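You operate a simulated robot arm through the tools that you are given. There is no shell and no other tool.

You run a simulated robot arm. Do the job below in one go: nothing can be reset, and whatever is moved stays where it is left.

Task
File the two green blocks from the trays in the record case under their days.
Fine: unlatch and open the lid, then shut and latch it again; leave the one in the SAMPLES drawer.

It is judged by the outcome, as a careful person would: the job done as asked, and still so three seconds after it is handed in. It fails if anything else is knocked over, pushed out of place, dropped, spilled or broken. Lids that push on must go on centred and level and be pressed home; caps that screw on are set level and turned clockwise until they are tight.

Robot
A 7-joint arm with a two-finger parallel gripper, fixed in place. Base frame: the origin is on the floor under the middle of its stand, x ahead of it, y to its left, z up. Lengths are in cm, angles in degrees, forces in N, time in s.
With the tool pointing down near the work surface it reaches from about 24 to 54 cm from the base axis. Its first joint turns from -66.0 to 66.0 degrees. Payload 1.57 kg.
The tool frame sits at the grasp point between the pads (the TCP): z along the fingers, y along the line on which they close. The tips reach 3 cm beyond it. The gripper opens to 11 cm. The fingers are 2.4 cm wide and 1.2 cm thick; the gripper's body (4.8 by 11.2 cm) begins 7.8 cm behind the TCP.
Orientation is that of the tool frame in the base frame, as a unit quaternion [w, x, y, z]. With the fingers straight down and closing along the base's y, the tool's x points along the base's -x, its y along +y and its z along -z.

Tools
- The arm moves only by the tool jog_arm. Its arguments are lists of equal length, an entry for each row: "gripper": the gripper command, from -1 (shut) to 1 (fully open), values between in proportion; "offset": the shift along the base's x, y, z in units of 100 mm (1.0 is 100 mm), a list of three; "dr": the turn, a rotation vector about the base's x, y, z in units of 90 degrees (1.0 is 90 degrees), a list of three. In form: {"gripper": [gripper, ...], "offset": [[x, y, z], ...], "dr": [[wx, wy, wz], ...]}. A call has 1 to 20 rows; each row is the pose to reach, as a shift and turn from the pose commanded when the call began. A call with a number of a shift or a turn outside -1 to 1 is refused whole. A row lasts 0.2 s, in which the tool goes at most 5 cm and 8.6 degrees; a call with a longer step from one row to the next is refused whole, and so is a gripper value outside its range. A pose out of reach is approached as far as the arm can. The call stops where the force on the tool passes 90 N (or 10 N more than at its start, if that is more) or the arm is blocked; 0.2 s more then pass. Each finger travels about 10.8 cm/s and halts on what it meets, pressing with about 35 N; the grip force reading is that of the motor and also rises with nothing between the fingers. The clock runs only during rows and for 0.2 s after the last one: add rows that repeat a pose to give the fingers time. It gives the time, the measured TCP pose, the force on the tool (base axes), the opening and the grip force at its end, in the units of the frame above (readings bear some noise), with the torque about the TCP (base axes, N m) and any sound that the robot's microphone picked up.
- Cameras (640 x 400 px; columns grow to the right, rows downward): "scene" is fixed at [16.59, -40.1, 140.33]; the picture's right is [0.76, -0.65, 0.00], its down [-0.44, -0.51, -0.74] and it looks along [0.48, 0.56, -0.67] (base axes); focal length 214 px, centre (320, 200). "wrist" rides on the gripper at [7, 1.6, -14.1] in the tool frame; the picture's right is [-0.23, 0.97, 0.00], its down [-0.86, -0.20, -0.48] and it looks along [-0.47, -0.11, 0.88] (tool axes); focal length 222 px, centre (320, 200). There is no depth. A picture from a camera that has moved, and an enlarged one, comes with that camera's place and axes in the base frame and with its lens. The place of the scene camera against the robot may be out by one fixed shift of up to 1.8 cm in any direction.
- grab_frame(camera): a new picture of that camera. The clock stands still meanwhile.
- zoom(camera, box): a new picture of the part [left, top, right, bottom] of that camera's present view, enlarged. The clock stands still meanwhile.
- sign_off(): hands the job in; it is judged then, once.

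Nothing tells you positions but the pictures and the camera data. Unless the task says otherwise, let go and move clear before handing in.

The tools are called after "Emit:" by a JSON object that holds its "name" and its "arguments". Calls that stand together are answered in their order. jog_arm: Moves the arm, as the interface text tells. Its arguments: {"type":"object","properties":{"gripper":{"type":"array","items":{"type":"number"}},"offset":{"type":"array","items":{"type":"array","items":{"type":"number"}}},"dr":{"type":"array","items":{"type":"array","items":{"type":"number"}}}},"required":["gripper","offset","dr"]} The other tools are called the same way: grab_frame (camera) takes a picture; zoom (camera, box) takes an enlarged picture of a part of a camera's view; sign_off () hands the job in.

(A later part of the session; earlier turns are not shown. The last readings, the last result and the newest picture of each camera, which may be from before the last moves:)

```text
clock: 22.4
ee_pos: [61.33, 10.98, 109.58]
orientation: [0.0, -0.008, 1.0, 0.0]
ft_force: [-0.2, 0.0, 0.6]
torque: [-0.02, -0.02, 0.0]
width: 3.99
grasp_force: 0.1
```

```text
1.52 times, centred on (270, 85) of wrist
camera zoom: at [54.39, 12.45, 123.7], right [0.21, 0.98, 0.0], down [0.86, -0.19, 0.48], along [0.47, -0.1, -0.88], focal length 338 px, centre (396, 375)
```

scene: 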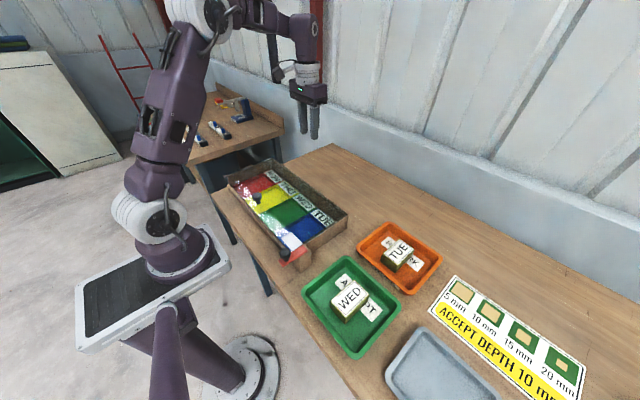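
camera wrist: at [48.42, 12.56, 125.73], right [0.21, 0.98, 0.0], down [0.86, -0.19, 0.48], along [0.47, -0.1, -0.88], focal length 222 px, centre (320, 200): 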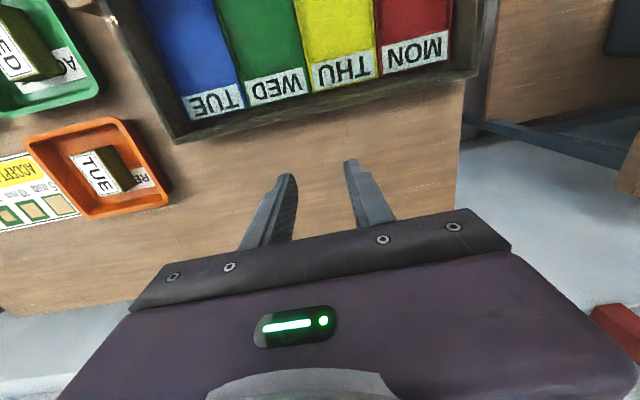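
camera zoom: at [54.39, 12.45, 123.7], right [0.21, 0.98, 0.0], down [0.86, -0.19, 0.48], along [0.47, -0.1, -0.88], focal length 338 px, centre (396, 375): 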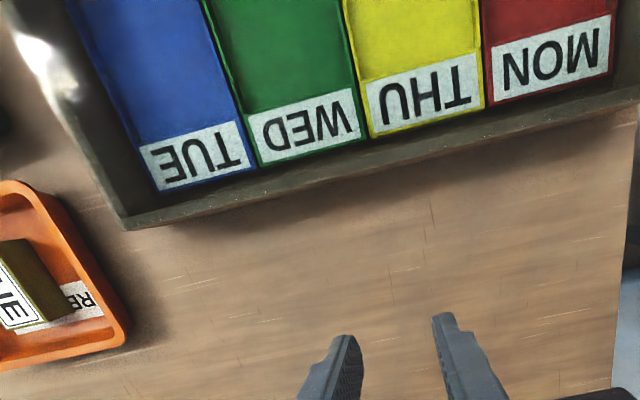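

The arm reaches 61 cm out at that height, so swinging the lid past vertical by its knob is feasible. Day labels sit at x≈48.2, z≈87.3 with y = −4.3 (TUE) and 6.0 (WED). Next: go above the lid knob.

Emit:
{"name": "jog_arm", "arguments": {"gripper": [-0.27, -0.27, -0.27, -0.27, -0.27], "offset": [[-0.25, 0.0, 0.0], [-0.5, 0.0, 0.0], [-0.75, 0.0, 0.0], [-1.0, 0.0, 0.0], [-1.0, 0.0, 0.0]], "dr": [[0, 0, 0], [0, 0, 0], [0, 0, 0], [0, 0, 0], [0, 0, 0]]}}

Emit:
{"name": "jog_arm", "arguments": {"gripper": [-0.27, -0.27, -0.27, -0.27, -0.27], "offset": [[-0.25, 0.0, 0.0], [-0.5, 0.0, 0.0], [-0.75, 0.0, 0.0], [-1.0, 0.0, 0.0], [-1.0, 0.0, 0.0]], "dr": [[0, 0, 0], [0, 0, 0], [0, 0, 0], [0, 0, 0], [0, 0, 0]]}}

Emit:
{"name": "jog_arm", "arguments": {"gripper": [-0.27, -0.27, -0.27, -0.27, -0.27], "offset": [[-0.2, 0.0, -0.05], [-0.4, 0.0, -0.15], [-0.6, 0.0, -0.25], [-0.72, 0.0, -0.35], [-0.72, 0.0, -0.35]], "dr": [[0, 0, 0], [0, 0, 0], [0, 0, 0], [0, 0, 0], [0, 0, 0]]}}

Emit:
{"name": "zoom", "arguments": {"camera": "wrist", "box": [220, 90, 420, 240]}}

Emit:
{"name": "zoom", "arguments": {"camera": "scene", "box": [225, 160, 315, 230]}}

```text
clock: 23.6
ee_pos: [51.42, 10.68, 109.56]
orientation: [0.0, -0.008, 1.0, 0.0]
ft_force: [0.2, -0.4, -0.4]
torque: [-0.01, -0.04, 0.0]
width: 4.03
grasp_force: 0.0
```

```text
clock: 24.8
ee_pos: [41.37, 10.93, 109.7]
orientation: [-0.001, -0.007, 1.0, -0.001]
ft_force: [-0.2, -0.7, 0.0]
torque: [0.02, -0.03, 0.01]
width: 4.02
grasp_force: 0.1
```

```text
clock: 26.0
ee_pos: [34.26, 10.96, 106.31]
orientation: [0.0, -0.008, 1.0, 0.0]
ft_force: [0.2, -0.9, -0.2]
torque: [0.0, -0.02, 0.0]
width: 4.02
grasp_force: 0.1
```

```text
2.67 times, centred on (320, 165) of wrist
camera zoom: at [27.17, 12.4, 120.35], right [0.21, 0.98, 0.0], down [0.86, -0.19, 0.48], along [0.47, -0.1, -0.88], focal length 592 px, centre (320, 293)
```

zoom: 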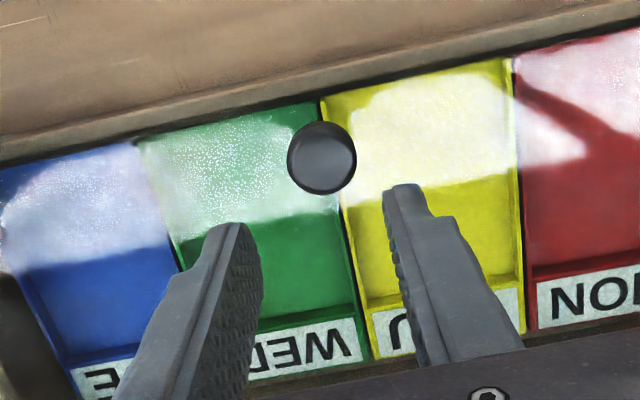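

```text
5.71 times, centred on (270, 195) of scene
camera zoom: at [16.59, -40.1, 140.33], right [0.76, -0.65, 0.0], down [-0.44, -0.51, -0.74], along [0.48, 0.56, -0.67], focal length 1226 px, centre (606, 229)
```

zoom: 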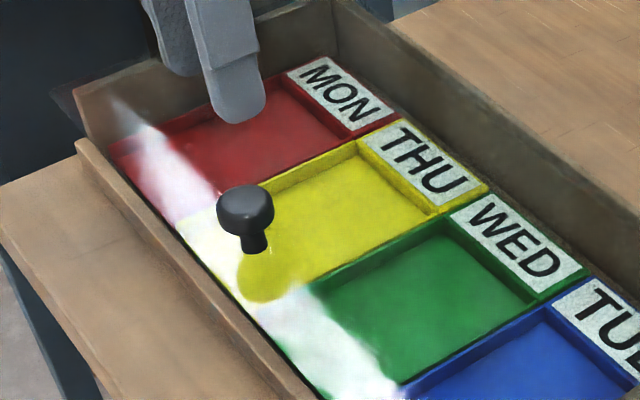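

Knob triangulates to (34.1, 11.05, 95.3), right under the tool. I'll descend to it and close.

Emit:
{"name": "jog_arm", "arguments": {"gripper": [-0.27, -0.27, -0.27, -0.27, -0.27, -0.27, -0.27], "offset": [[-0.01, 0.01, -0.2], [-0.01, 0.01, -0.4], [-0.01, 0.01, -0.6], [-0.01, 0.01, -0.75], [-0.01, 0.01, -0.87], [-0.01, 0.01, -0.93], [-0.01, 0.01, -0.93]], "dr": [[0, 0, 0], [0, 0, 0], [0, 0, 0], [0, 0, 0], [0, 0, 0], [0, 0, 0], [0, 0, 0]]}}

Emit:
{"name": "zoom", "arguments": {"camera": "wrist", "box": [220, 90, 420, 240]}}

Emit:
{"name": "zoom", "arguments": {"camera": "scene", "box": [225, 160, 315, 230]}}

```text
clock: 27.6
ee_pos: [34.13, 11.14, 96.97]
orientation: [0.0, -0.008, 1.0, -0.001]
ft_force: [0.3, -0.1, 0.0]
torque: [0.03, 0.02, 0.0]
width: 4.04
grasp_force: 0.0
```

```text
2.67 times, centred on (320, 165) of wrist
camera zoom: at [27.09, 12.57, 111.04], right [0.21, 0.98, 0.0], down [0.86, -0.19, 0.48], along [0.47, -0.1, -0.88], focal length 592 px, centre (320, 293)
```

zoom: 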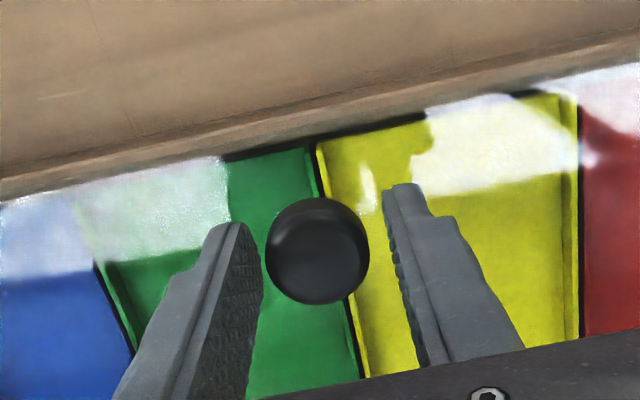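

```text
5.71 times, centred on (270, 195) of scene
camera zoom: at [16.59, -40.1, 140.33], right [0.76, -0.65, 0.0], down [-0.44, -0.51, -0.74], along [0.48, 0.56, -0.67], focal length 1226 px, centre (606, 229)
```

zoom: 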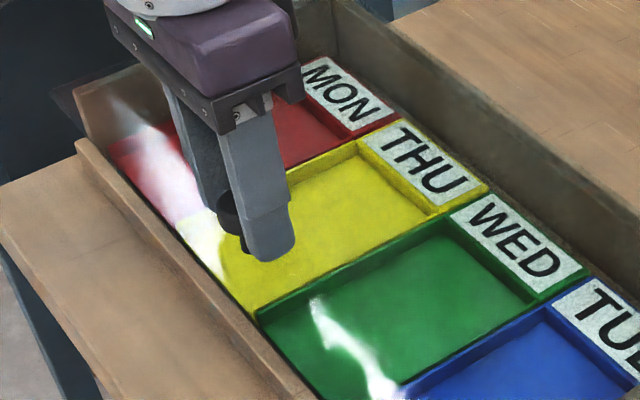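

Emit:
{"name": "jog_arm", "arguments": {"gripper": [-0.5, -1, -1, -1, -1], "offset": [[0, 0, 0], [0, 0, 0], [0, 0, 0], [0, 0, 0], [0, 0, 0]], "dr": [[0, 0, 0], [0, 0, 0], [0, 0, 0], [0, 0, 0], [0, 0, 0]]}}

Emit:
{"name": "jog_arm", "arguments": {"gripper": [-1, -1, -1, -1], "offset": [[0.012, 0, 0.05], [0.024, 0, 0.1], [0.037, 0, 0.15], [0.037, 0, 0.15]], "dr": [[0, 0, 0], [0, 0, 0], [0, 0, 0], [0, 0, 0]]}}

Emit:
{"name": "zoom", "arguments": {"camera": "scene", "box": [215, 145, 355, 265]}}

Emit:
{"name": "grab_frame", "arguments": {"camera": "wrist"}}

```text
clock: 28.8
ee_pos: [34.15, 11.13, 96.93]
orientation: [-0.001, -0.008, 1.0, 0.0]
ft_force: [4.9, -14.2, -1.7]
torque: [-0.29, 0.0, 0.01]
width: 2.89
grasp_force: 39.5
```

```text
clock: 29.8
ee_pos: [34.34, 10.89, 98.34]
orientation: [-0.002, -0.007, 1.0, -0.001]
ft_force: [-7.9, -10.2, -6.5]
torque: [-0.26, 1.25, 0.05]
width: 2.92
grasp_force: 38.6
```

```text
3.33 times, centred on (285, 205) of scene
camera zoom: at [16.58, -40.13, 140.32], right [0.76, -0.65, 0.0], down [-0.44, -0.51, -0.74], along [0.48, 0.56, -0.67], focal length 715 px, centre (437, 183)
```

zoom: 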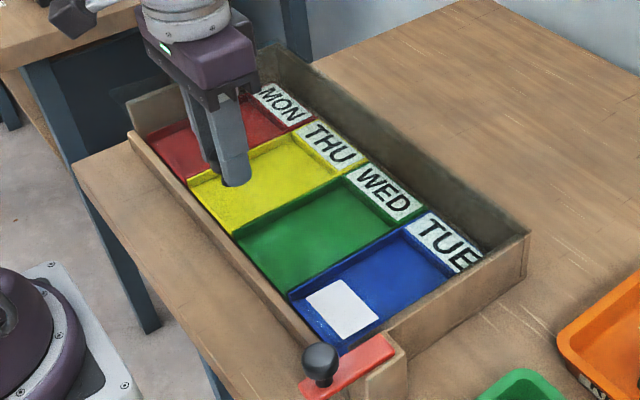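

```text
taken
camera wrist: at [27.33, 12.53, 112.55], right [0.21, 0.98, 0.0], down [0.86, -0.19, 0.48], along [0.47, -0.1, -0.88], focal length 222 px, centre (320, 200)
```

wrist: 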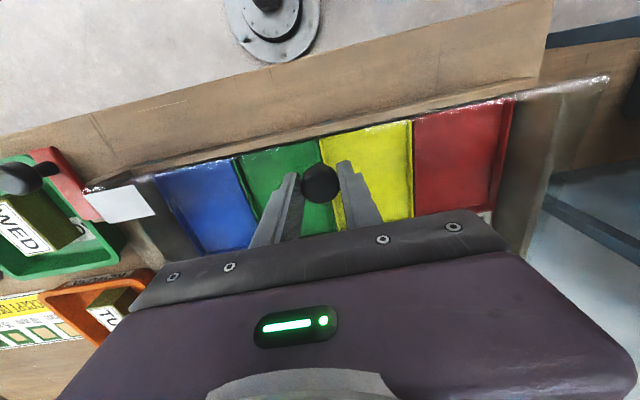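

The lid lifts from its near edge as expected (hinge along the far side). The grip's pivot friction gives ~1.2 N·m, so I'll test a lighter grip command before continuing.

Emit:
{"name": "jog_arm", "arguments": {"gripper": [-0.5, -0.49, -0.49], "offset": [[0.0, -0.01, 0.0], [0.0, -0.015, 0.0], [0.0, -0.015, 0.0]], "dr": [[0, 0, 0], [0, 0, 0], [0, 0, 0]]}}

Emit:
{"name": "zoom", "arguments": {"camera": "wrist", "box": [220, 90, 420, 240]}}

```text
clock: 30.6
ee_pos: [34.28, 11.03, 98.42]
orientation: [0.001, -0.008, 1.0, -0.001]
ft_force: [-23.4, 9.4, -1.5]
torque: [0.17, 1.12, 0.07]
width: 2.95
grasp_force: 39.1
```

```text
2.67 times, centred on (320, 165) of wrist
camera zoom: at [27.31, 12.48, 112.55], right [0.21, 0.98, 0.0], down [0.86, -0.19, 0.48], along [0.47, -0.1, -0.88], focal length 592 px, centre (320, 293)
```

zoom: 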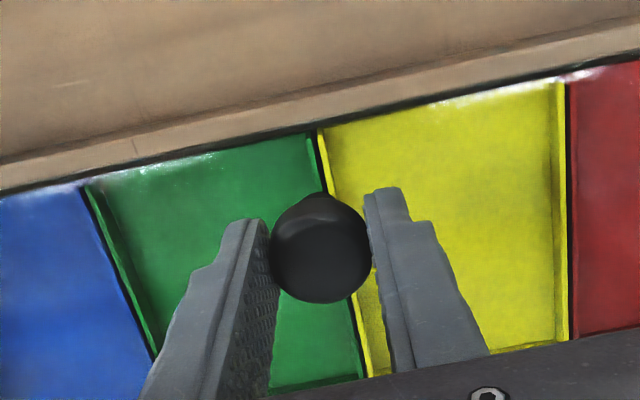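

The grip is firm regardless of command, and the knob pivots in the pads. I'll continue lifting along the arc in steps, watching forces.

Emit:
{"name": "jog_arm", "arguments": {"gripper": [-0.6, -0.6, -0.6, -0.6, -0.6, -0.6, -0.6], "offset": [[-0.01, 0.005, 0.05], [0.0, 0.005, 0.1], [0.016, 0.005, 0.15], [0.036, 0.005, 0.2], [0.058, 0.005, 0.25], [0.082, 0.005, 0.297], [0.082, 0.005, 0.297]], "dr": [[0, 0, 0], [0, 0, 0], [0, 0, 0], [0, 0, 0], [0, 0, 0], [0, 0, 0], [0, 0, 0]]}}

Emit:
{"name": "zoom", "arguments": {"camera": "scene", "box": [215, 145, 355, 265]}}

Emit:
{"name": "zoom", "arguments": {"camera": "wrist", "box": [220, 90, 420, 240]}}

```text
clock: 32.2
ee_pos: [35.11, 11.04, 101.3]
orientation: [0.0, -0.008, 1.0, 0.0]
ft_force: [-11.5, 6.4, -2.6]
torque: [0.13, 1.23, 0.11]
width: 2.94
grasp_force: 38.8
```

```text
3.33 times, centred on (285, 205) of scene
camera zoom: at [16.57, -40.08, 140.34], right [0.76, -0.65, 0.0], down [-0.44, -0.51, -0.74], along [0.48, 0.56, -0.67], focal length 715 px, centre (437, 183)
```

zoom: 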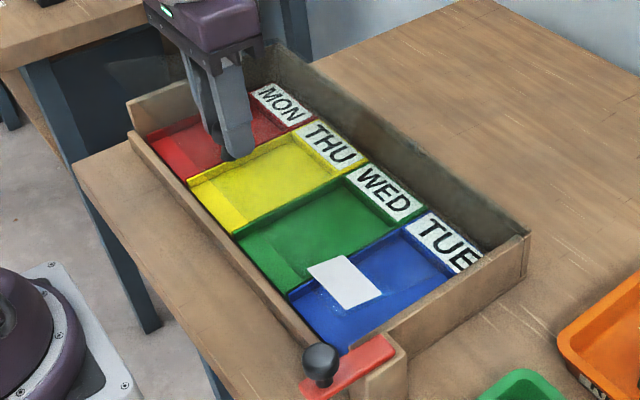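

```text
2.67 times, centred on (320, 165) of wrist
camera zoom: at [28.18, 12.49, 115.49], right [0.21, 0.98, 0.0], down [0.86, -0.19, 0.48], along [0.47, -0.1, -0.88], focal length 592 px, centre (320, 293)
```

zoom: 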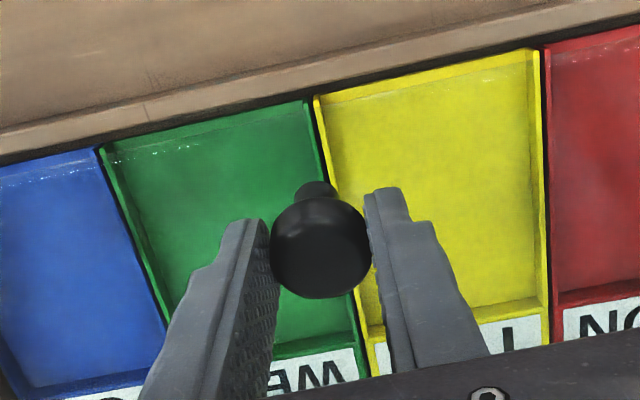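

Emit:
{"name": "jog_arm", "arguments": {"gripper": [-0.6, -0.6, -0.6, -0.6, -0.6, -0.6, -0.6, -0.6], "offset": [[0.015, 0.0, 0.06], [0.035, 0.0, 0.105], [0.055, 0.0, 0.147], [0.09, 0.0, 0.213], [0.127, 0.0, 0.279], [0.165, 0.0, 0.342], [0.21, 0.0, 0.405], [0.21, 0.0, 0.405]], "dr": [[0, 0, 0], [0, 0, 0], [0, 0, 0], [0, 0, 0], [0, 0, 0], [0, 0, 0], [0, 0, 0], [0, 0, 0]]}}

Emit:
{"name": "zoom", "arguments": {"camera": "wrist", "box": [220, 90, 420, 240]}}

Emit:
{"name": "zoom", "arguments": {"camera": "scene", "box": [215, 145, 355, 265]}}

```text
clock: 34.0
ee_pos: [37.34, 10.95, 105.38]
orientation: [0.0, -0.007, 1.0, 0.0]
ft_force: [-5.6, 1.1, -4.4]
torque: [0.02, 1.2, 0.02]
width: 2.92
grasp_force: 39.4
```

```text
2.67 times, centred on (320, 165) of wrist
camera zoom: at [30.33, 12.5, 119.51], right [0.21, 0.98, 0.0], down [0.86, -0.19, 0.48], along [0.47, -0.1, -0.88], focal length 592 px, centre (320, 293)
```

zoom: 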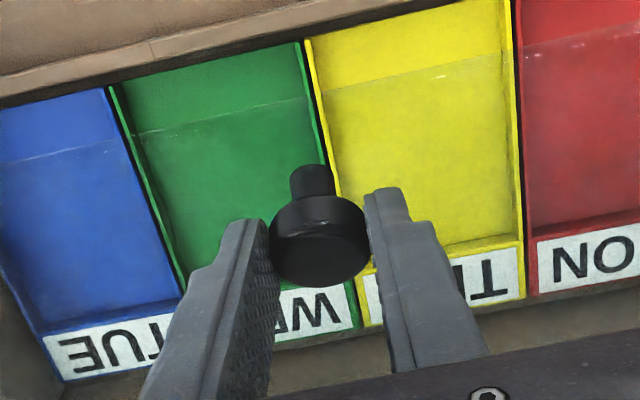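

```text
3.33 times, centred on (285, 205) of scene
camera zoom: at [16.59, -40.09, 140.34], right [0.76, -0.65, 0.0], down [-0.44, -0.51, -0.74], along [0.48, 0.56, -0.67], focal length 715 px, centre (437, 183)
```

zoom: 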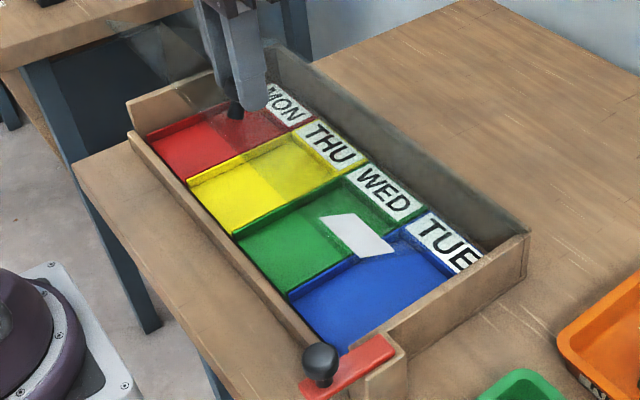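

Forces stay low and the arc model fits (hinge at x≈51.35). Continuing the swing to about 62°.

Emit:
{"name": "jog_arm", "arguments": {"gripper": [-0.6, -0.6, -0.6, -0.6, -0.6, -0.6, -0.6, -0.6, -0.6], "offset": [[0.075, 0.0, 0.095], [0.155, 0.0, 0.185], [0.242, 0.0, 0.269], [0.335, 0.0, 0.346], [0.432, 0.0, 0.417], [0.535, 0.0, 0.481], [0.641, 0.0, 0.538], [0.751, 0.0, 0.587], [0.751, 0.0, 0.587]], "dr": [[0, 0, 0], [0, 0, 0], [0, 0, 0], [0, 0, 0], [0, 0, 0], [0, 0, 0], [0, 0, 0], [0, 0, 0], [0, 0, 0]]}}

Emit:
{"name": "zoom", "arguments": {"camera": "wrist", "box": [220, 90, 420, 240]}}

Emit:
{"name": "zoom", "arguments": {"camera": "scene", "box": [215, 125, 355, 265]}}

```text
clock: 36.0
ee_pos: [44.84, 10.98, 111.31]
orientation: [0.0, -0.008, 1.0, 0.0]
ft_force: [-10.8, 15.2, 7.1]
torque: [0.37, 1.39, -0.09]
width: 2.93
grasp_force: 38.9
```

```text
2.67 times, centred on (320, 165) of wrist
camera zoom: at [37.87, 12.5, 125.48], right [0.21, 0.98, 0.0], down [0.86, -0.19, 0.48], along [0.47, -0.1, -0.88], focal length 592 px, centre (320, 293)
```

zoom: 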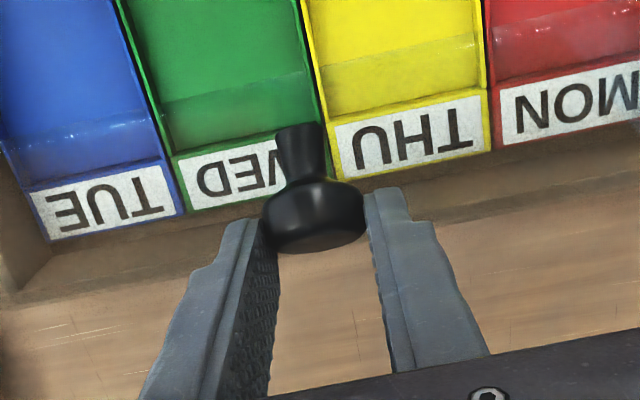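

```text
2.86 times, centred on (285, 195) of scene
camera zoom: at [16.55, -40.06, 140.35], right [0.76, -0.65, 0.0], down [-0.44, -0.51, -0.74], along [0.48, 0.56, -0.67], focal length 613 px, centre (420, 214)
```

zoom: 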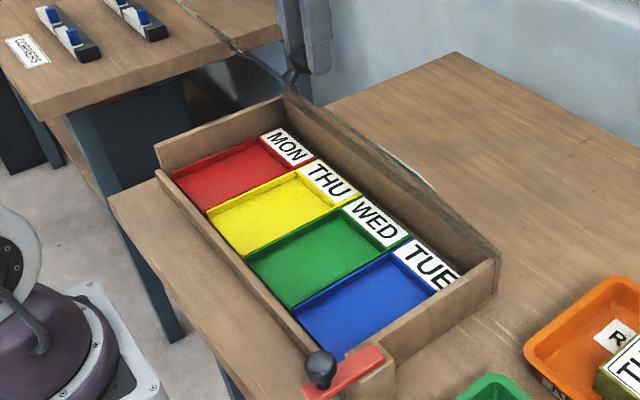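

Emit:
{"name": "jog_arm", "arguments": {"gripper": [-0.6, -0.6, -0.6, -0.6, -0.6, -0.6], "offset": [[0.113, 0.005, 0.045], [0.229, 0.008, 0.08], [0.347, 0.008, 0.107], [0.467, 0.008, 0.124], [0.587, 0.008, 0.132], [0.587, 0.008, 0.132]], "dr": [[0, 0, 0], [0, 0, 0], [0, 0, 0], [0, 0, 0], [0, 0, 0], [0, 0, 0]]}}

Emit:
{"name": "zoom", "arguments": {"camera": "wrist", "box": [220, 90, 420, 240]}}

Emit:
{"name": "zoom", "arguments": {"camera": "scene", "box": [215, 105, 375, 245]}}

```text
clock: 37.4
ee_pos: [50.92, 10.71, 112.63]
orientation: [0.001, -0.007, 1.0, -0.001]
ft_force: [-0.2, 0.1, 0.0]
torque: [0.0, 0.02, 0.01]
width: 2.23
grasp_force: 1.1
```

```text
2.67 times, centred on (320, 165) of wrist
camera zoom: at [43.9, 12.34, 126.7], right [0.21, 0.98, 0.0], down [0.86, -0.19, 0.48], along [0.47, -0.11, -0.88], focal length 592 px, centre (320, 293)
```

zoom: 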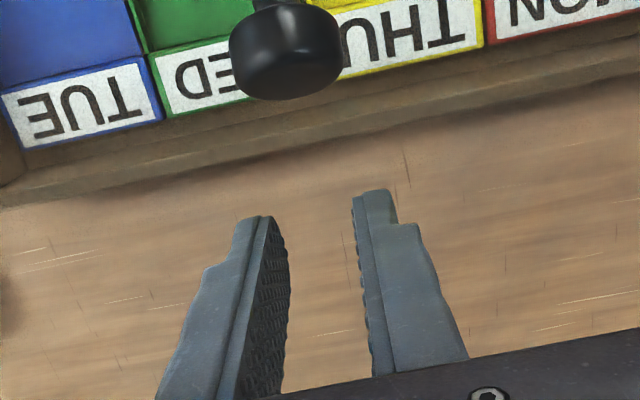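

```text
2.86 times, centred on (295, 175) of scene
camera zoom: at [16.59, -40.11, 140.33], right [0.76, -0.65, 0.0], down [-0.44, -0.51, -0.74], along [0.48, 0.56, -0.67], focal length 613 px, centre (391, 271)
```

zoom: 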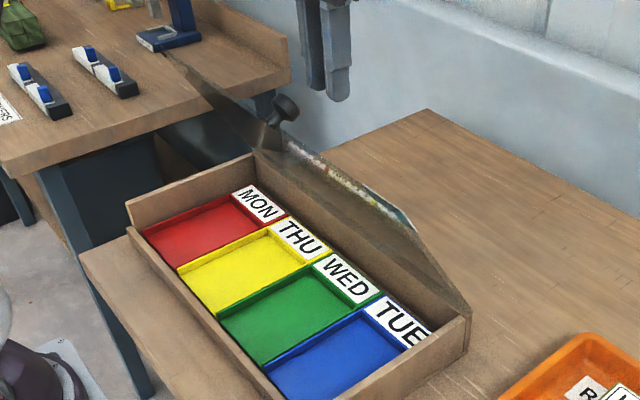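

The knob slipped out of the pads; the lid is at about 62° right now. I'll let a very short time pass to see whether it stays or falls.

Emit:
{"name": "jog_arm", "arguments": {"gripper": [-0.27], "offset": [[0, 0, 0]], "dr": [[0, 0, 0]]}}

Emit:
{"name": "zoom", "arguments": {"camera": "scene", "box": [215, 105, 375, 245]}}

Emit:
{"name": "zoom", "arguments": {"camera": "wrist", "box": [180, 0, 460, 210]}}

```text
clock: 37.8
ee_pos: [50.92, 10.96, 112.68]
orientation: [0.0, -0.008, 1.0, 0.0]
ft_force: [0.8, -0.1, -0.2]
torque: [-0.01, -0.02, -0.01]
width: 3.98
grasp_force: 0.1
```

```text
2.86 times, centred on (295, 175) of scene
camera zoom: at [16.59, -40.1, 140.33], right [0.76, -0.65, 0.0], down [-0.44, -0.51, -0.74], along [0.48, 0.56, -0.67], focal length 613 px, centre (391, 271)
```

zoom: 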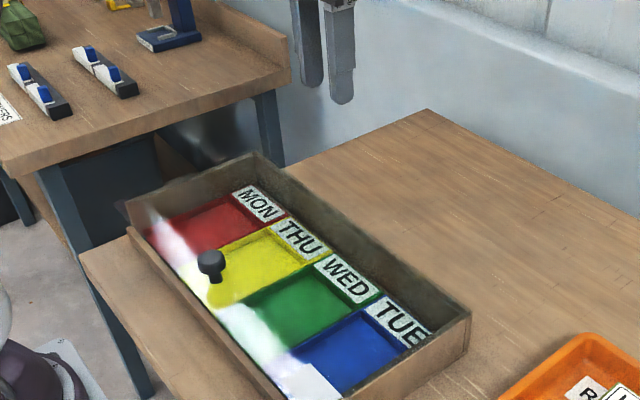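

```text
1.90 times, centred on (320, 105) of wrist
camera zoom: at [43.84, 12.45, 126.72], right [0.21, 0.98, 0.0], down [0.86, -0.19, 0.48], along [0.47, -0.1, -0.88], focal length 423 px, centre (320, 381)
```

zoom: 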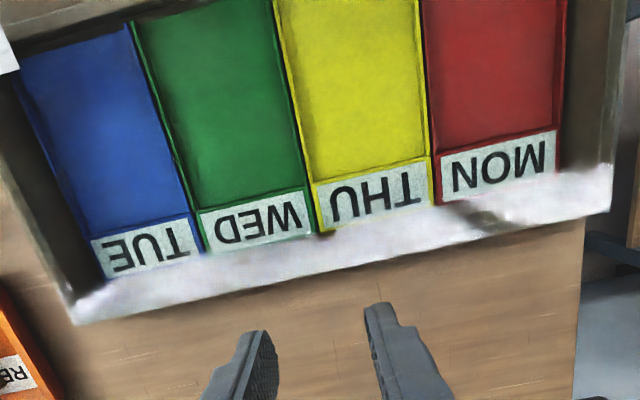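

The lid dropped shut again because my arc was too high and the knob slid off the fingertips. The lid looks intact. The lid's far edge is at x≈52.2, so I'll use hinge ≈ (52.1, 91.8) and a deeper grip, and first check that everything is still in place.

Emit:
{"name": "jog_arm", "arguments": {"gripper": [-0.27, -0.27, -0.27, -0.27, -0.27, -0.27], "offset": [[-0.2, 0.0, 0.0], [-0.4, 0.0, 0.0], [-0.6, 0.0, 0.0], [-0.8, 0.0, 0.0], [-1.0, 0.0, 0.0], [-1.0, 0.0, 0.0]], "dr": [[0, 0, 0], [0, 0, 0], [0, 0, 0], [0, 0, 0], [0, 0, 0], [0, 0, 0]]}}

Emit:
{"name": "jog_arm", "arguments": {"gripper": [-0.27, -0.27, -0.27, -0.27, -0.27, -0.27], "offset": [[-0.2, 0.0, 0.0], [-0.4, 0.0, 0.0], [-0.6, 0.0, -0.1], [-0.68, 0.01, -0.4], [-0.68, 0.01, -0.65], [-0.68, 0.01, -0.65]], "dr": [[0, 0, 0], [0, 0, 0], [0, 0, 0], [0, 0, 0], [0, 0, 0], [0, 0, 0]]}}

Emit:
{"name": "zoom", "arguments": {"camera": "wrist", "box": [220, 90, 420, 240]}}

Emit:
{"name": "zoom", "arguments": {"camera": "scene", "box": [215, 145, 355, 265]}}

Emit:
{"name": "grab_frame", "arguments": {"camera": "wrist"}}

```text
clock: 39.2
ee_pos: [40.75, 11.08, 112.63]
orientation: [0.0, -0.008, 1.0, 0.0]
ft_force: [-0.5, 0.4, -0.7]
torque: [-0.04, 0.01, 0.01]
width: 4.04
grasp_force: 0.1
```

```text
clock: 40.6
ee_pos: [34.03, 11.04, 106.06]
orientation: [0.001, -0.008, 1.0, 0.0]
ft_force: [-0.5, 0.1, 0.1]
torque: [0.0, 0.01, 0.03]
width: 4.01
grasp_force: 0.0
```

```text
2.67 times, centred on (320, 165) of wrist
camera zoom: at [26.85, 12.67, 120.17], right [0.21, 0.98, 0.0], down [0.86, -0.19, 0.48], along [0.47, -0.1, -0.88], focal length 592 px, centre (320, 293)
```

zoom: 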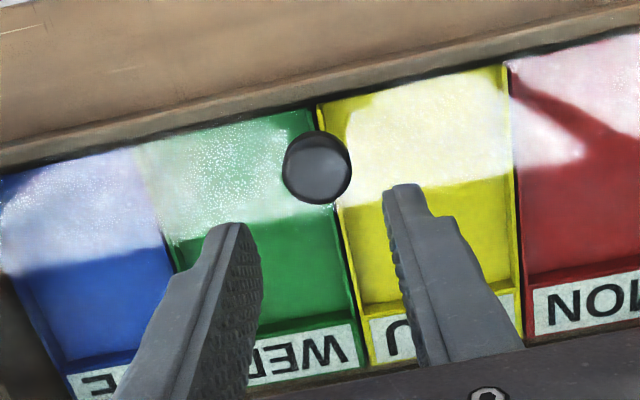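

```text
3.33 times, centred on (285, 205) of scene
camera zoom: at [16.59, -40.1, 140.33], right [0.76, -0.65, 0.0], down [-0.44, -0.51, -0.74], along [0.48, 0.56, -0.67], focal length 715 px, centre (437, 183)
```

zoom: 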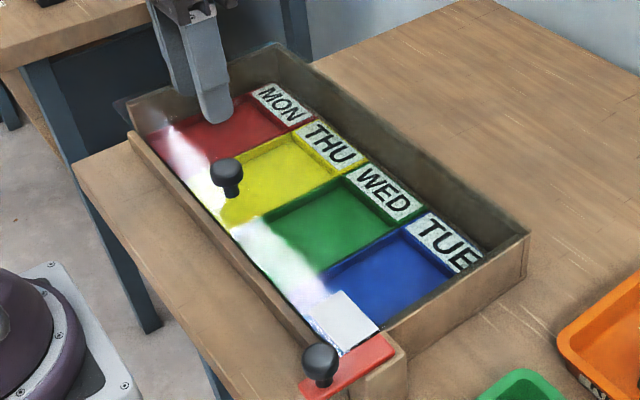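

```text
taken
camera wrist: at [26.85, 12.67, 120.17], right [0.21, 0.98, 0.0], down [0.86, -0.19, 0.48], along [0.47, -0.1, -0.88], focal length 222 px, centre (320, 200)
```

wrist: 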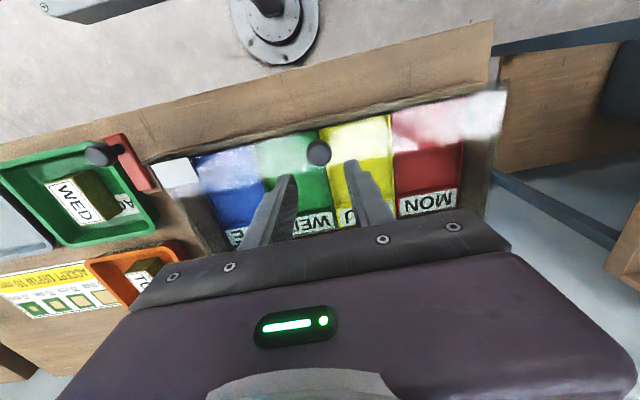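

All is still in place, and the lid is seated. Descending for a deeper grip on the knob.

Emit:
{"name": "jog_arm", "arguments": {"gripper": [-0.27, -0.27, -0.27, -0.27, -0.27, -0.27, -0.27, -0.27], "offset": [[0.01, 0.0, -0.2], [0.01, 0.0, -0.4], [0.01, 0.0, -0.6], [0.01, 0.0, -0.75], [0.01, 0.0, -0.85], [0.01, 0.0, -0.93], [0.01, 0.0, -1.0], [0.01, 0.0, -1.0]], "dr": [[0, 0, 0], [0, 0, 0], [0, 0, 0], [0, 0, 0], [0, 0, 0], [0, 0, 0], [0, 0, 0], [0, 0, 0]]}}

Emit:
{"name": "jog_arm", "arguments": {"gripper": [-0.5, -1, -1, -1, -1], "offset": [[0, -0.01, 0], [0, -0.01, 0], [0, -0.01, 0], [0, -0.01, 0], [0, -0.01, 0]], "dr": [[0, 0, 0], [0, 0, 0], [0, 0, 0], [0, 0, 0], [0, 0, 0]]}}

Emit:
{"name": "zoom", "arguments": {"camera": "wrist", "box": [220, 90, 420, 240]}}

```text
clock: 42.4
ee_pos: [34.03, 11.18, 95.96]
orientation: [0.0, -0.008, 1.0, -0.001]
ft_force: [-0.2, -0.3, 0.0]
torque: [0.01, 0.0, -0.01]
width: 4.04
grasp_force: 0.1
```

```text
clock: 43.6
ee_pos: [34.06, 10.93, 96.06]
orientation: [0.0, -0.007, 1.0, 0.0]
ft_force: [1.0, -7.9, -5.3]
torque: [-0.09, 0.53, 0.03]
width: 2.93
grasp_force: 39.2
```

```text
2.67 times, centred on (320, 165) of wrist
camera zoom: at [27.04, 12.51, 110.19], right [0.21, 0.98, 0.0], down [0.86, -0.19, 0.48], along [0.47, -0.1, -0.88], focal length 592 px, centre (320, 293)
```

zoom: 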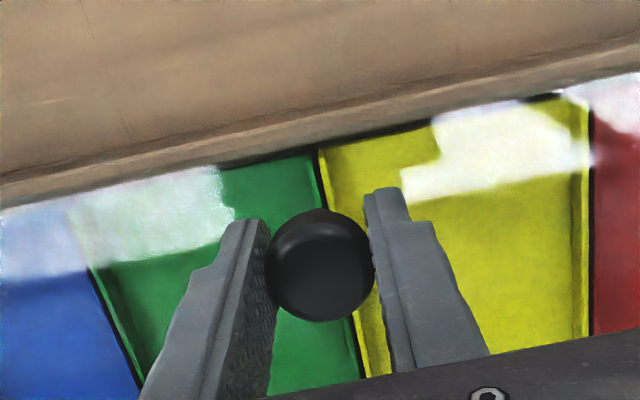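

Emit:
{"name": "jog_arm", "arguments": {"gripper": [-1, -1, -1, -1, -1, -1, -1, -1, -1], "offset": [[0.017, 0, 0.078], [0.038, 0, 0.156], [0.062, 0, 0.232], [0.089, 0, 0.307], [0.12, 0, 0.381], [0.153, 0, 0.454], [0.19, 0, 0.525], [0.23, 0, 0.594], [0.23, 0, 0.594]], "dr": [[0, 0, 0], [0, 0, 0], [0, 0, 0], [0, 0, 0], [0, 0, 0], [0, 0, 0], [0, 0, 0], [0, 0, 0], [0, 0, 0]]}}

Emit:
{"name": "zoom", "arguments": {"camera": "wrist", "box": [220, 90, 420, 240]}}

Emit:
{"name": "zoom", "arguments": {"camera": "scene", "box": [215, 125, 355, 265]}}

```text
clock: 45.6
ee_pos: [36.33, 11.02, 102.07]
orientation: [0.0, -0.008, 1.0, 0.0]
ft_force: [-12.1, 0.5, -1.8]
torque: [0.0, 1.12, 0.01]
width: 2.92
grasp_force: 38.9
```

```text
2.67 times, centred on (320, 165) of wrist
camera zoom: at [29.3, 12.51, 116.19], right [0.21, 0.98, 0.0], down [0.86, -0.19, 0.48], along [0.47, -0.1, -0.88], focal length 592 px, centre (320, 293)
```

zoom: 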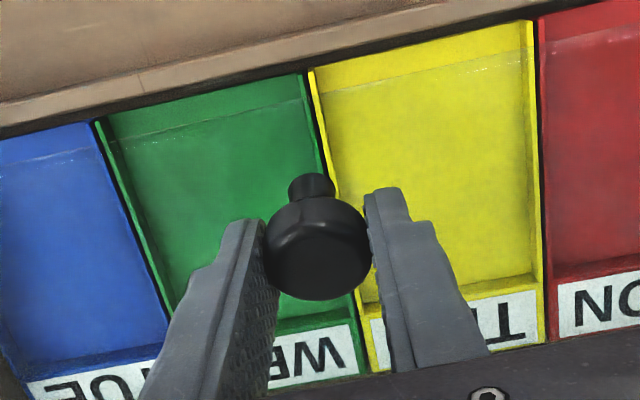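

```text
2.86 times, centred on (285, 195) of scene
camera zoom: at [16.56, -40.1, 140.34], right [0.76, -0.65, 0.0], down [-0.44, -0.51, -0.74], along [0.48, 0.56, -0.67], focal length 613 px, centre (420, 214)
```

zoom: 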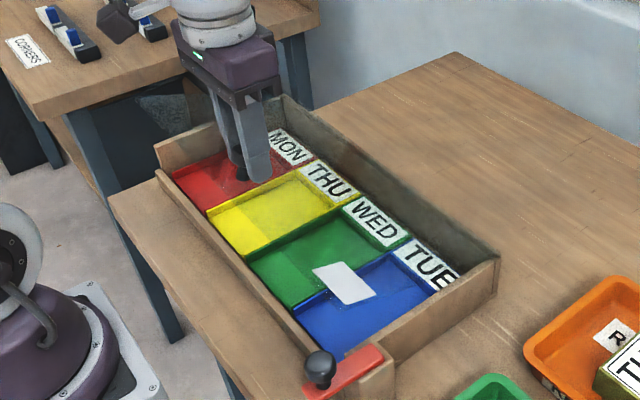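

The knob drifted only slightly (about 0.4 cm) in the pads; the hinge fits at about (52.1, 92.4). I continue with a refined arc to 40°.

Emit:
{"name": "jog_arm", "arguments": {"gripper": [-1, -1, -1, -1, -1, -1, -1, -1, -1], "offset": [[0.018, 0, 0.073], [0.061, 0, 0.14], [0.107, 0, 0.204], [0.156, 0, 0.267], [0.208, 0, 0.328], [0.262, 0, 0.386], [0.319, 0, 0.442], [0.378, 0, 0.495], [0.378, 0, 0.495]], "dr": [[0, 0, 0], [0, 0, 0], [0, 0, 0], [0, 0, 0], [0, 0, 0], [0, 0, 0], [0, 0, 0], [0, 0, 0], [0, 0, 0]]}}

Emit:
{"name": "zoom", "arguments": {"camera": "wrist", "box": [220, 90, 420, 240]}}

Emit:
{"name": "zoom", "arguments": {"camera": "scene", "box": [215, 125, 355, 265]}}

```text
clock: 47.6
ee_pos: [40.11, 11.01, 107.02]
orientation: [0.0, -0.008, 1.0, 0.0]
ft_force: [-12.1, -14.0, 3.0]
torque: [-0.23, 1.04, 0.13]
width: 2.96
grasp_force: 39.3
```

```text
2.67 times, centred on (320, 165) of wrist
camera zoom: at [33.12, 12.52, 121.06], right [0.21, 0.98, 0.0], down [0.86, -0.19, 0.48], along [0.47, -0.1, -0.88], focal length 592 px, centre (320, 293)
```

zoom: 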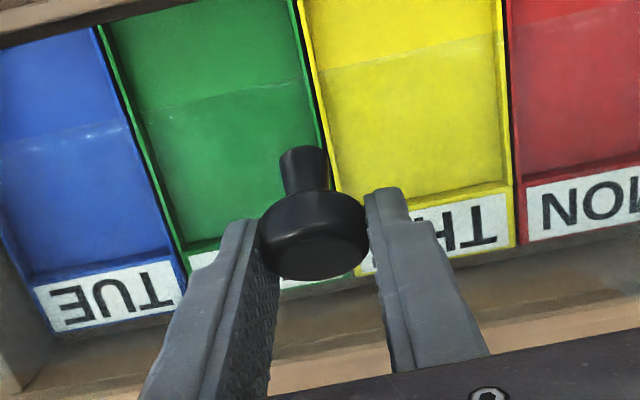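

```text
2.86 times, centred on (285, 195) of scene
camera zoom: at [16.55, -40.14, 140.32], right [0.76, -0.65, 0.0], down [-0.44, -0.51, -0.74], along [0.48, 0.56, -0.67], focal length 613 px, centre (420, 214)
```

zoom: 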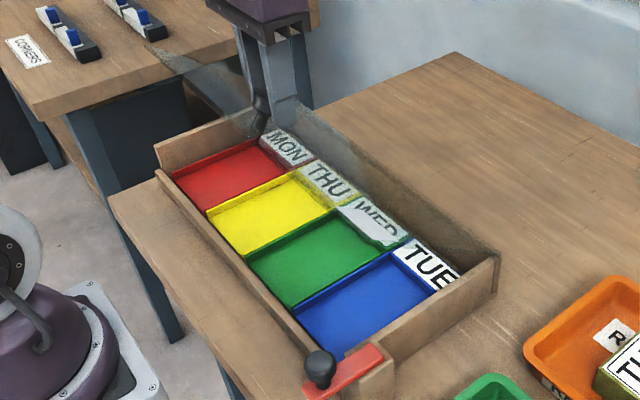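

The knob creeps tangentially in the pads as it pivots, so pinching it all the way is unreliable. Better: use a finger between knob head and lid (fingers spread along x) to push and restrain it. I'll lower the lid gently back first.

Emit:
{"name": "jog_arm", "arguments": {"gripper": [-1, -1, -1, -1, -1, -1, -1, -1, -1, -1, -1, -1, -1, -1], "offset": [[-0.059, 0.005, -0.053], [-0.116, 0.005, -0.109], [-0.17, 0.005, -0.167], [-0.221, 0.005, -0.228], [-0.27, 0.005, -0.291], [-0.316, 0.005, -0.356], [-0.36, 0.005, -0.422], [-0.4, 0.005, -0.491], [-0.437, 0.005, -0.561], [-0.471, 0.005, -0.633], [-0.502, 0.005, -0.706], [-0.53, 0.005, -0.781], [-0.545, 0.005, -0.825], [-0.545, 0.005, -0.825]], "dr": [[0, 0, 0], [0, 0, 0], [0, 0, 0], [0, 0, 0], [0, 0, 0], [0, 0, 0], [0, 0, 0], [0, 0, 0], [0, 0, 0], [0, 0, 0], [0, 0, 0], [0, 0, 0], [0, 0, 0], [0, 0, 0]]}}

Emit:
{"name": "zoom", "arguments": {"camera": "wrist", "box": [220, 90, 420, 240]}}

Emit:
{"name": "zoom", "arguments": {"camera": "scene", "box": [215, 125, 355, 265]}}

```text
clock: 50.6
ee_pos: [34.65, 11.07, 98.72]
orientation: [-0.001, -0.009, 1.0, 0.0]
ft_force: [-2.9, -17.8, 3.5]
torque: [-0.22, -0.86, 0.05]
width: 2.94
grasp_force: 38.5
```

```text
2.67 times, centred on (320, 165) of wrist
camera zoom: at [27.62, 12.5, 112.82], right [0.21, 0.98, 0.0], down [0.86, -0.19, 0.48], along [0.47, -0.1, -0.88], focal length 592 px, centre (320, 293)
```

zoom: 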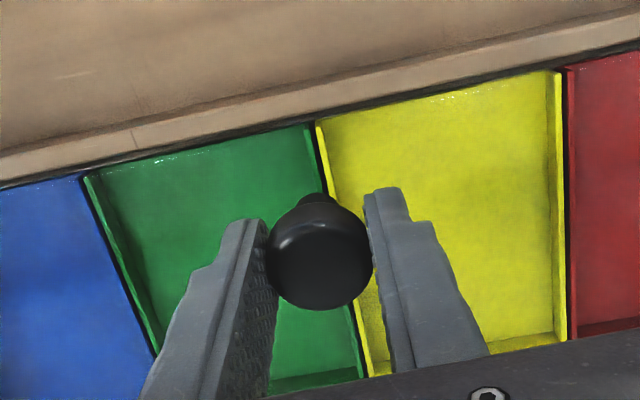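

```text
2.86 times, centred on (285, 195) of scene
camera zoom: at [16.58, -40.15, 140.32], right [0.76, -0.65, 0.0], down [-0.44, -0.51, -0.74], along [0.48, 0.56, -0.67], focal length 613 px, centre (420, 214)
```

zoom: 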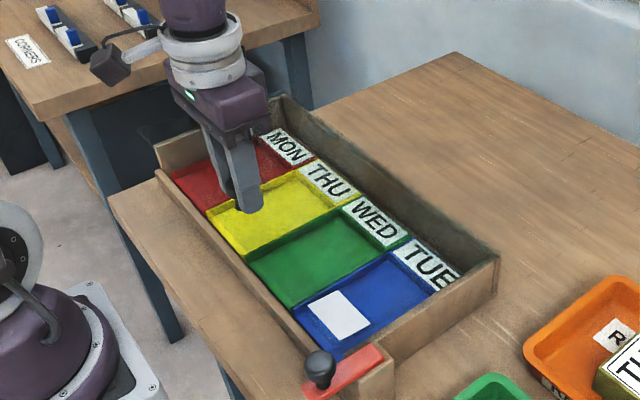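

Emit:
{"name": "jog_arm", "arguments": {"gripper": [-1, -1, -1, -1, -1, -1], "offset": [[-0.017, 0.005, -0.06], [-0.033, 0.005, -0.12], [-0.045, 0.005, -0.18], [-0.054, 0.005, -0.22], [-0.058, 0.005, -0.245], [-0.058, 0.005, -0.245]], "dr": [[0, 0, 0], [0, 0, 0], [0, 0, 0], [0, 0, 0], [0, 0, 0], [0, 0, 0]]}}

Emit:
{"name": "zoom", "arguments": {"camera": "scene", "box": [215, 125, 355, 265]}}

Emit:
{"name": "zoom", "arguments": {"camera": "wrist", "box": [120, 90, 520, 240]}}

```text
clock: 52.0
ee_pos: [34.07, 11.01, 96.31]
orientation: [0.0, -0.007, 1.0, -0.001]
ft_force: [10.2, -44.1, 26.5]
torque: [-0.83, -0.2, 0.08]
width: 2.92
grasp_force: 39.5
```

```text
2.86 times, centred on (285, 195) of scene
camera zoom: at [16.59, -40.23, 140.29], right [0.76, -0.65, 0.0], down [-0.44, -0.51, -0.74], along [0.48, 0.56, -0.67], focal length 613 px, centre (420, 214)
```

zoom: 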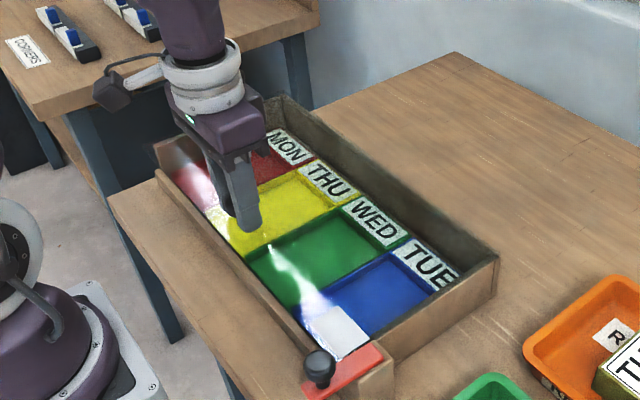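

```text
1.60 times, centred on (320, 165) of wrist
camera zoom: at [27.05, 12.55, 110.43], right [0.21, 0.98, 0.0], down [0.86, -0.19, 0.48], along [0.47, -0.1, -0.88], focal length 355 px, centre (320, 256)
```

zoom: 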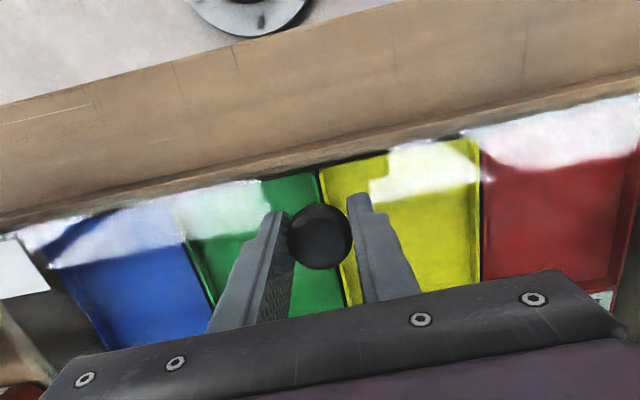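

The lid is back down flat. Releasing, rising, and yawing 90° so the fingers spread along x.

Emit:
{"name": "jog_arm", "arguments": {"gripper": [-0.4, -0.27, -0.27, -0.27, -0.27, -0.27, -0.27, -0.27], "offset": [[0, 0, 0], [0, 0, 0], [0, 0, 0], [0, 0, 0.15], [0, 0, 0.35], [0, 0, 0.55], [0, 0, 0.75], [0, 0, 0.75]], "dr": [[0, 0, 0], [0, 0, 0], [0, 0, 0], [0, 0, 0], [0, 0, 0], [0, 0, 0], [0, 0, 0], [0, 0, 0]]}}

Emit:
{"name": "jog_arm", "arguments": {"gripper": [-0.27, -0.27, -0.27, -0.27, -0.27, -0.27, -0.27, -0.27, -0.27, -0.27, -0.27, -0.27], "offset": [[0, 0, 0], [0, 0, 0], [0, 0, 0], [0, 0, 0], [0, 0, 0], [0, 0, 0], [0, 0, 0], [0, 0, 0], [0, 0, 0], [0, 0, 0], [0, 0, 0], [0, 0, 0]], "dr": [[0, 0, 0.09], [0, 0, 0.18], [0, 0, 0.27], [0, 0, 0.36], [0, 0, 0.45], [0, 0, 0.54], [0, 0, 0.63], [0, 0, 0.72], [0, 0, 0.81], [0, 0, 0.9], [0, 0, 0.99], [0, 0, 0.99]]}}

Emit:
{"name": "grab_frame", "arguments": {"camera": "wrist"}}

Emit:
{"name": "zoom", "arguments": {"camera": "wrist", "box": [220, 90, 420, 240]}}

Emit:
{"name": "zoom", "arguments": {"camera": "scene", "box": [215, 125, 355, 265]}}

```text
clock: 53.8
ee_pos: [34.0, 10.91, 103.84]
orientation: [0.001, -0.007, 1.0, 0.0]
ft_force: [0.4, 0.5, -0.5]
torque: [0.0, 0.02, 0.01]
width: 4.03
grasp_force: 0.0
```

```text
clock: 56.4
ee_pos: [34.03, 11.19, 103.83]
orientation: [0.0, 0.707, -0.707, -0.001]
ft_force: [-0.4, 0.2, 0.4]
torque: [0.03, 0.01, -0.03]
width: 4.01
grasp_force: 0.1
```

```text
taken
camera wrist: at [32.46, 4.11, 117.91], right [-0.97, 0.23, 0.0], down [0.2, 0.86, 0.48], along [0.11, 0.47, -0.88], focal length 222 px, centre (320, 200)
```

wrist: 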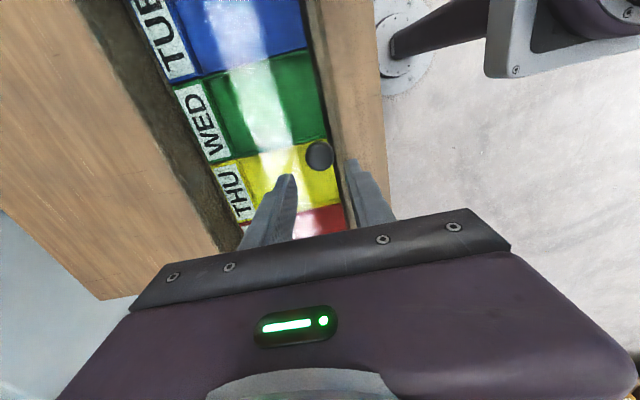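

```text
2.67 times, centred on (320, 165) of wrist
camera zoom: at [32.46, 4.11, 117.91], right [-0.97, 0.23, 0.0], down [0.2, 0.86, 0.48], along [0.11, 0.47, -0.88], focal length 592 px, centre (320, 293)
```

zoom: 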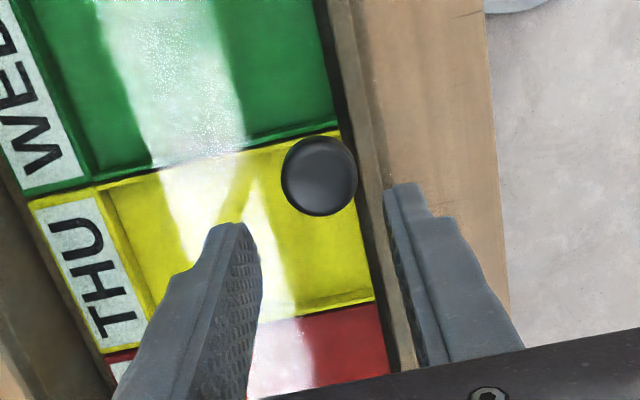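

```text
2.86 times, centred on (285, 195) of scene
camera zoom: at [16.59, -40.1, 140.33], right [0.76, -0.65, 0.0], down [-0.44, -0.51, -0.74], along [0.48, 0.56, -0.67], focal length 613 px, centre (420, 214)
```

zoom: 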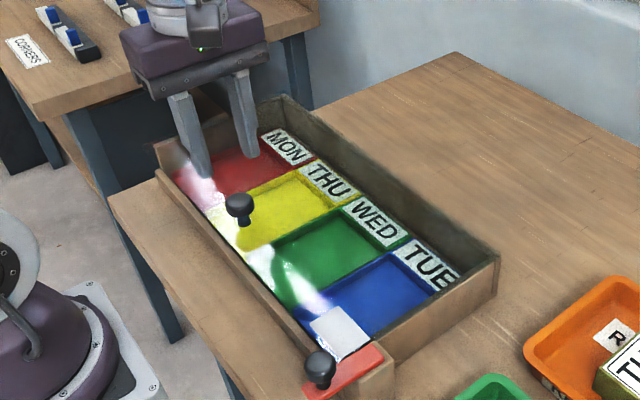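

Knob reconfirmed at (34.1, 11.05). I'll descend with the tool offset 1.9 cm in +y so the robot-side finger bears on the rim of the knob head beside the stem.

Emit:
{"name": "jog_arm", "arguments": {"gripper": [-0.27, -0.27, -0.27, -0.27, -0.27, -0.27, -0.27, -0.27], "offset": [[0.02, 0.1, 0], [0.045, 0.178, 0], [0.045, 0.178, -0.15], [0.045, 0.178, -0.3], [0.045, 0.178, -0.45], [0.045, 0.178, -0.6], [0.045, 0.178, -0.72], [0.045, 0.178, -0.72]], "dr": [[0, 0, 0], [0, 0, 0], [0, 0, 0], [0, 0, 0], [0, 0, 0], [0, 0, 0], [0, 0, 0], [0, 0, 0]]}}

Emit:
{"name": "zoom", "arguments": {"camera": "wrist", "box": [220, 90, 420, 240]}}

Emit:
{"name": "zoom", "arguments": {"camera": "scene", "box": [230, 160, 290, 220]}}

```text
clock: 58.2
ee_pos: [34.57, 13.01, 96.61]
orientation: [0.0, -0.707, 0.707, 0.0]
ft_force: [0.0, 0.1, 0.2]
torque: [-0.01, 0.02, 0.02]
width: 4.04
grasp_force: 0.0
```

```text
2.67 times, centred on (320, 165) of wrist
camera zoom: at [32.89, 5.98, 110.7], right [-0.97, 0.23, 0.0], down [0.2, 0.86, 0.48], along [0.11, 0.47, -0.88], focal length 592 px, centre (320, 293)
```

zoom: 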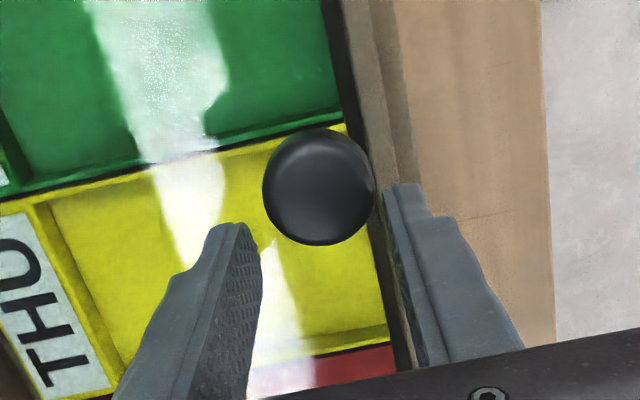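

```text
6.67 times, centred on (260, 190) of scene
camera zoom: at [16.59, -40.1, 140.33], right [0.76, -0.65, 0.0], down [-0.44, -0.51, -0.74], along [0.48, 0.56, -0.67], focal length 1430 px, centre (720, 267)
```

zoom: 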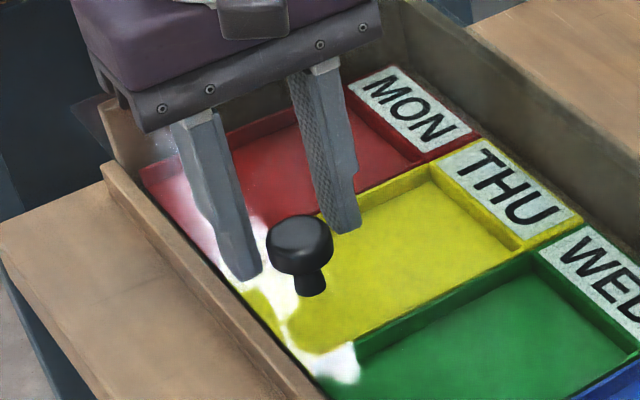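

Emit:
{"name": "jog_arm", "arguments": {"gripper": [-0.27, -0.27, -0.27, -0.27, -0.27, -0.27, -0.27], "offset": [[0.02, 0, 0.0], [0.035, 0, 0.03], [0.042, 0, 0.078], [0.057, 0, 0.156], [0.076, 0, 0.232], [0.098, 0, 0.308], [0.098, 0, 0.308]], "dr": [[0, 0, 0], [0, 0, 0], [0, 0, 0], [0, 0, 0], [0, 0, 0], [0, 0, 0], [0, 0, 0]]}}

Emit:
{"name": "zoom", "arguments": {"camera": "wrist", "box": [220, 90, 420, 240]}}

Emit:
{"name": "zoom", "arguments": {"camera": "scene", "box": [215, 140, 335, 260]}}

```text
clock: 59.8
ee_pos: [35.53, 12.94, 99.74]
orientation: [0.001, -0.707, 0.707, 0.0]
ft_force: [-7.3, 3.8, 0.1]
torque: [0.02, 0.26, -0.21]
width: 4.65
grasp_force: 3.6
```

```text
2.67 times, centred on (320, 165) of wrist
camera zoom: at [33.85, 5.97, 113.86], right [-0.97, 0.23, 0.0], down [0.2, 0.86, 0.48], along [0.11, 0.47, -0.88], focal length 592 px, centre (320, 293)
```

zoom: 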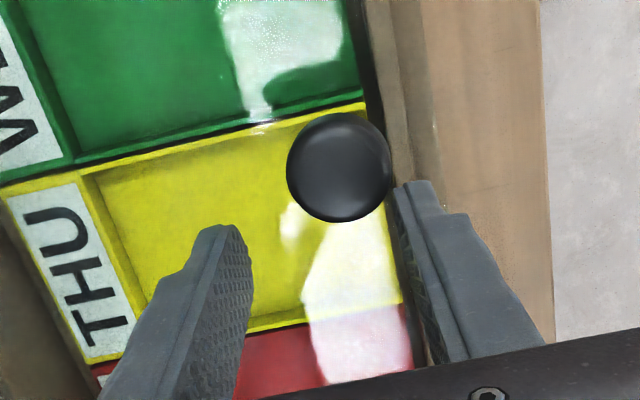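

```text
3.33 times, centred on (275, 200) of scene
camera zoom: at [16.57, -40.09, 140.34], right [0.76, -0.65, 0.0], down [-0.44, -0.51, -0.74], along [0.48, 0.56, -0.67], focal length 715 px, centre (470, 200)
```

zoom: 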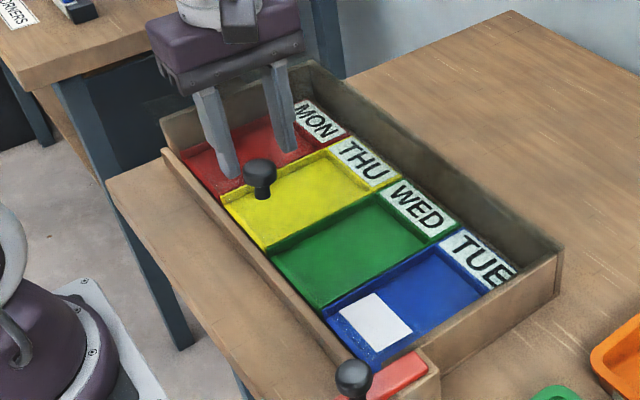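

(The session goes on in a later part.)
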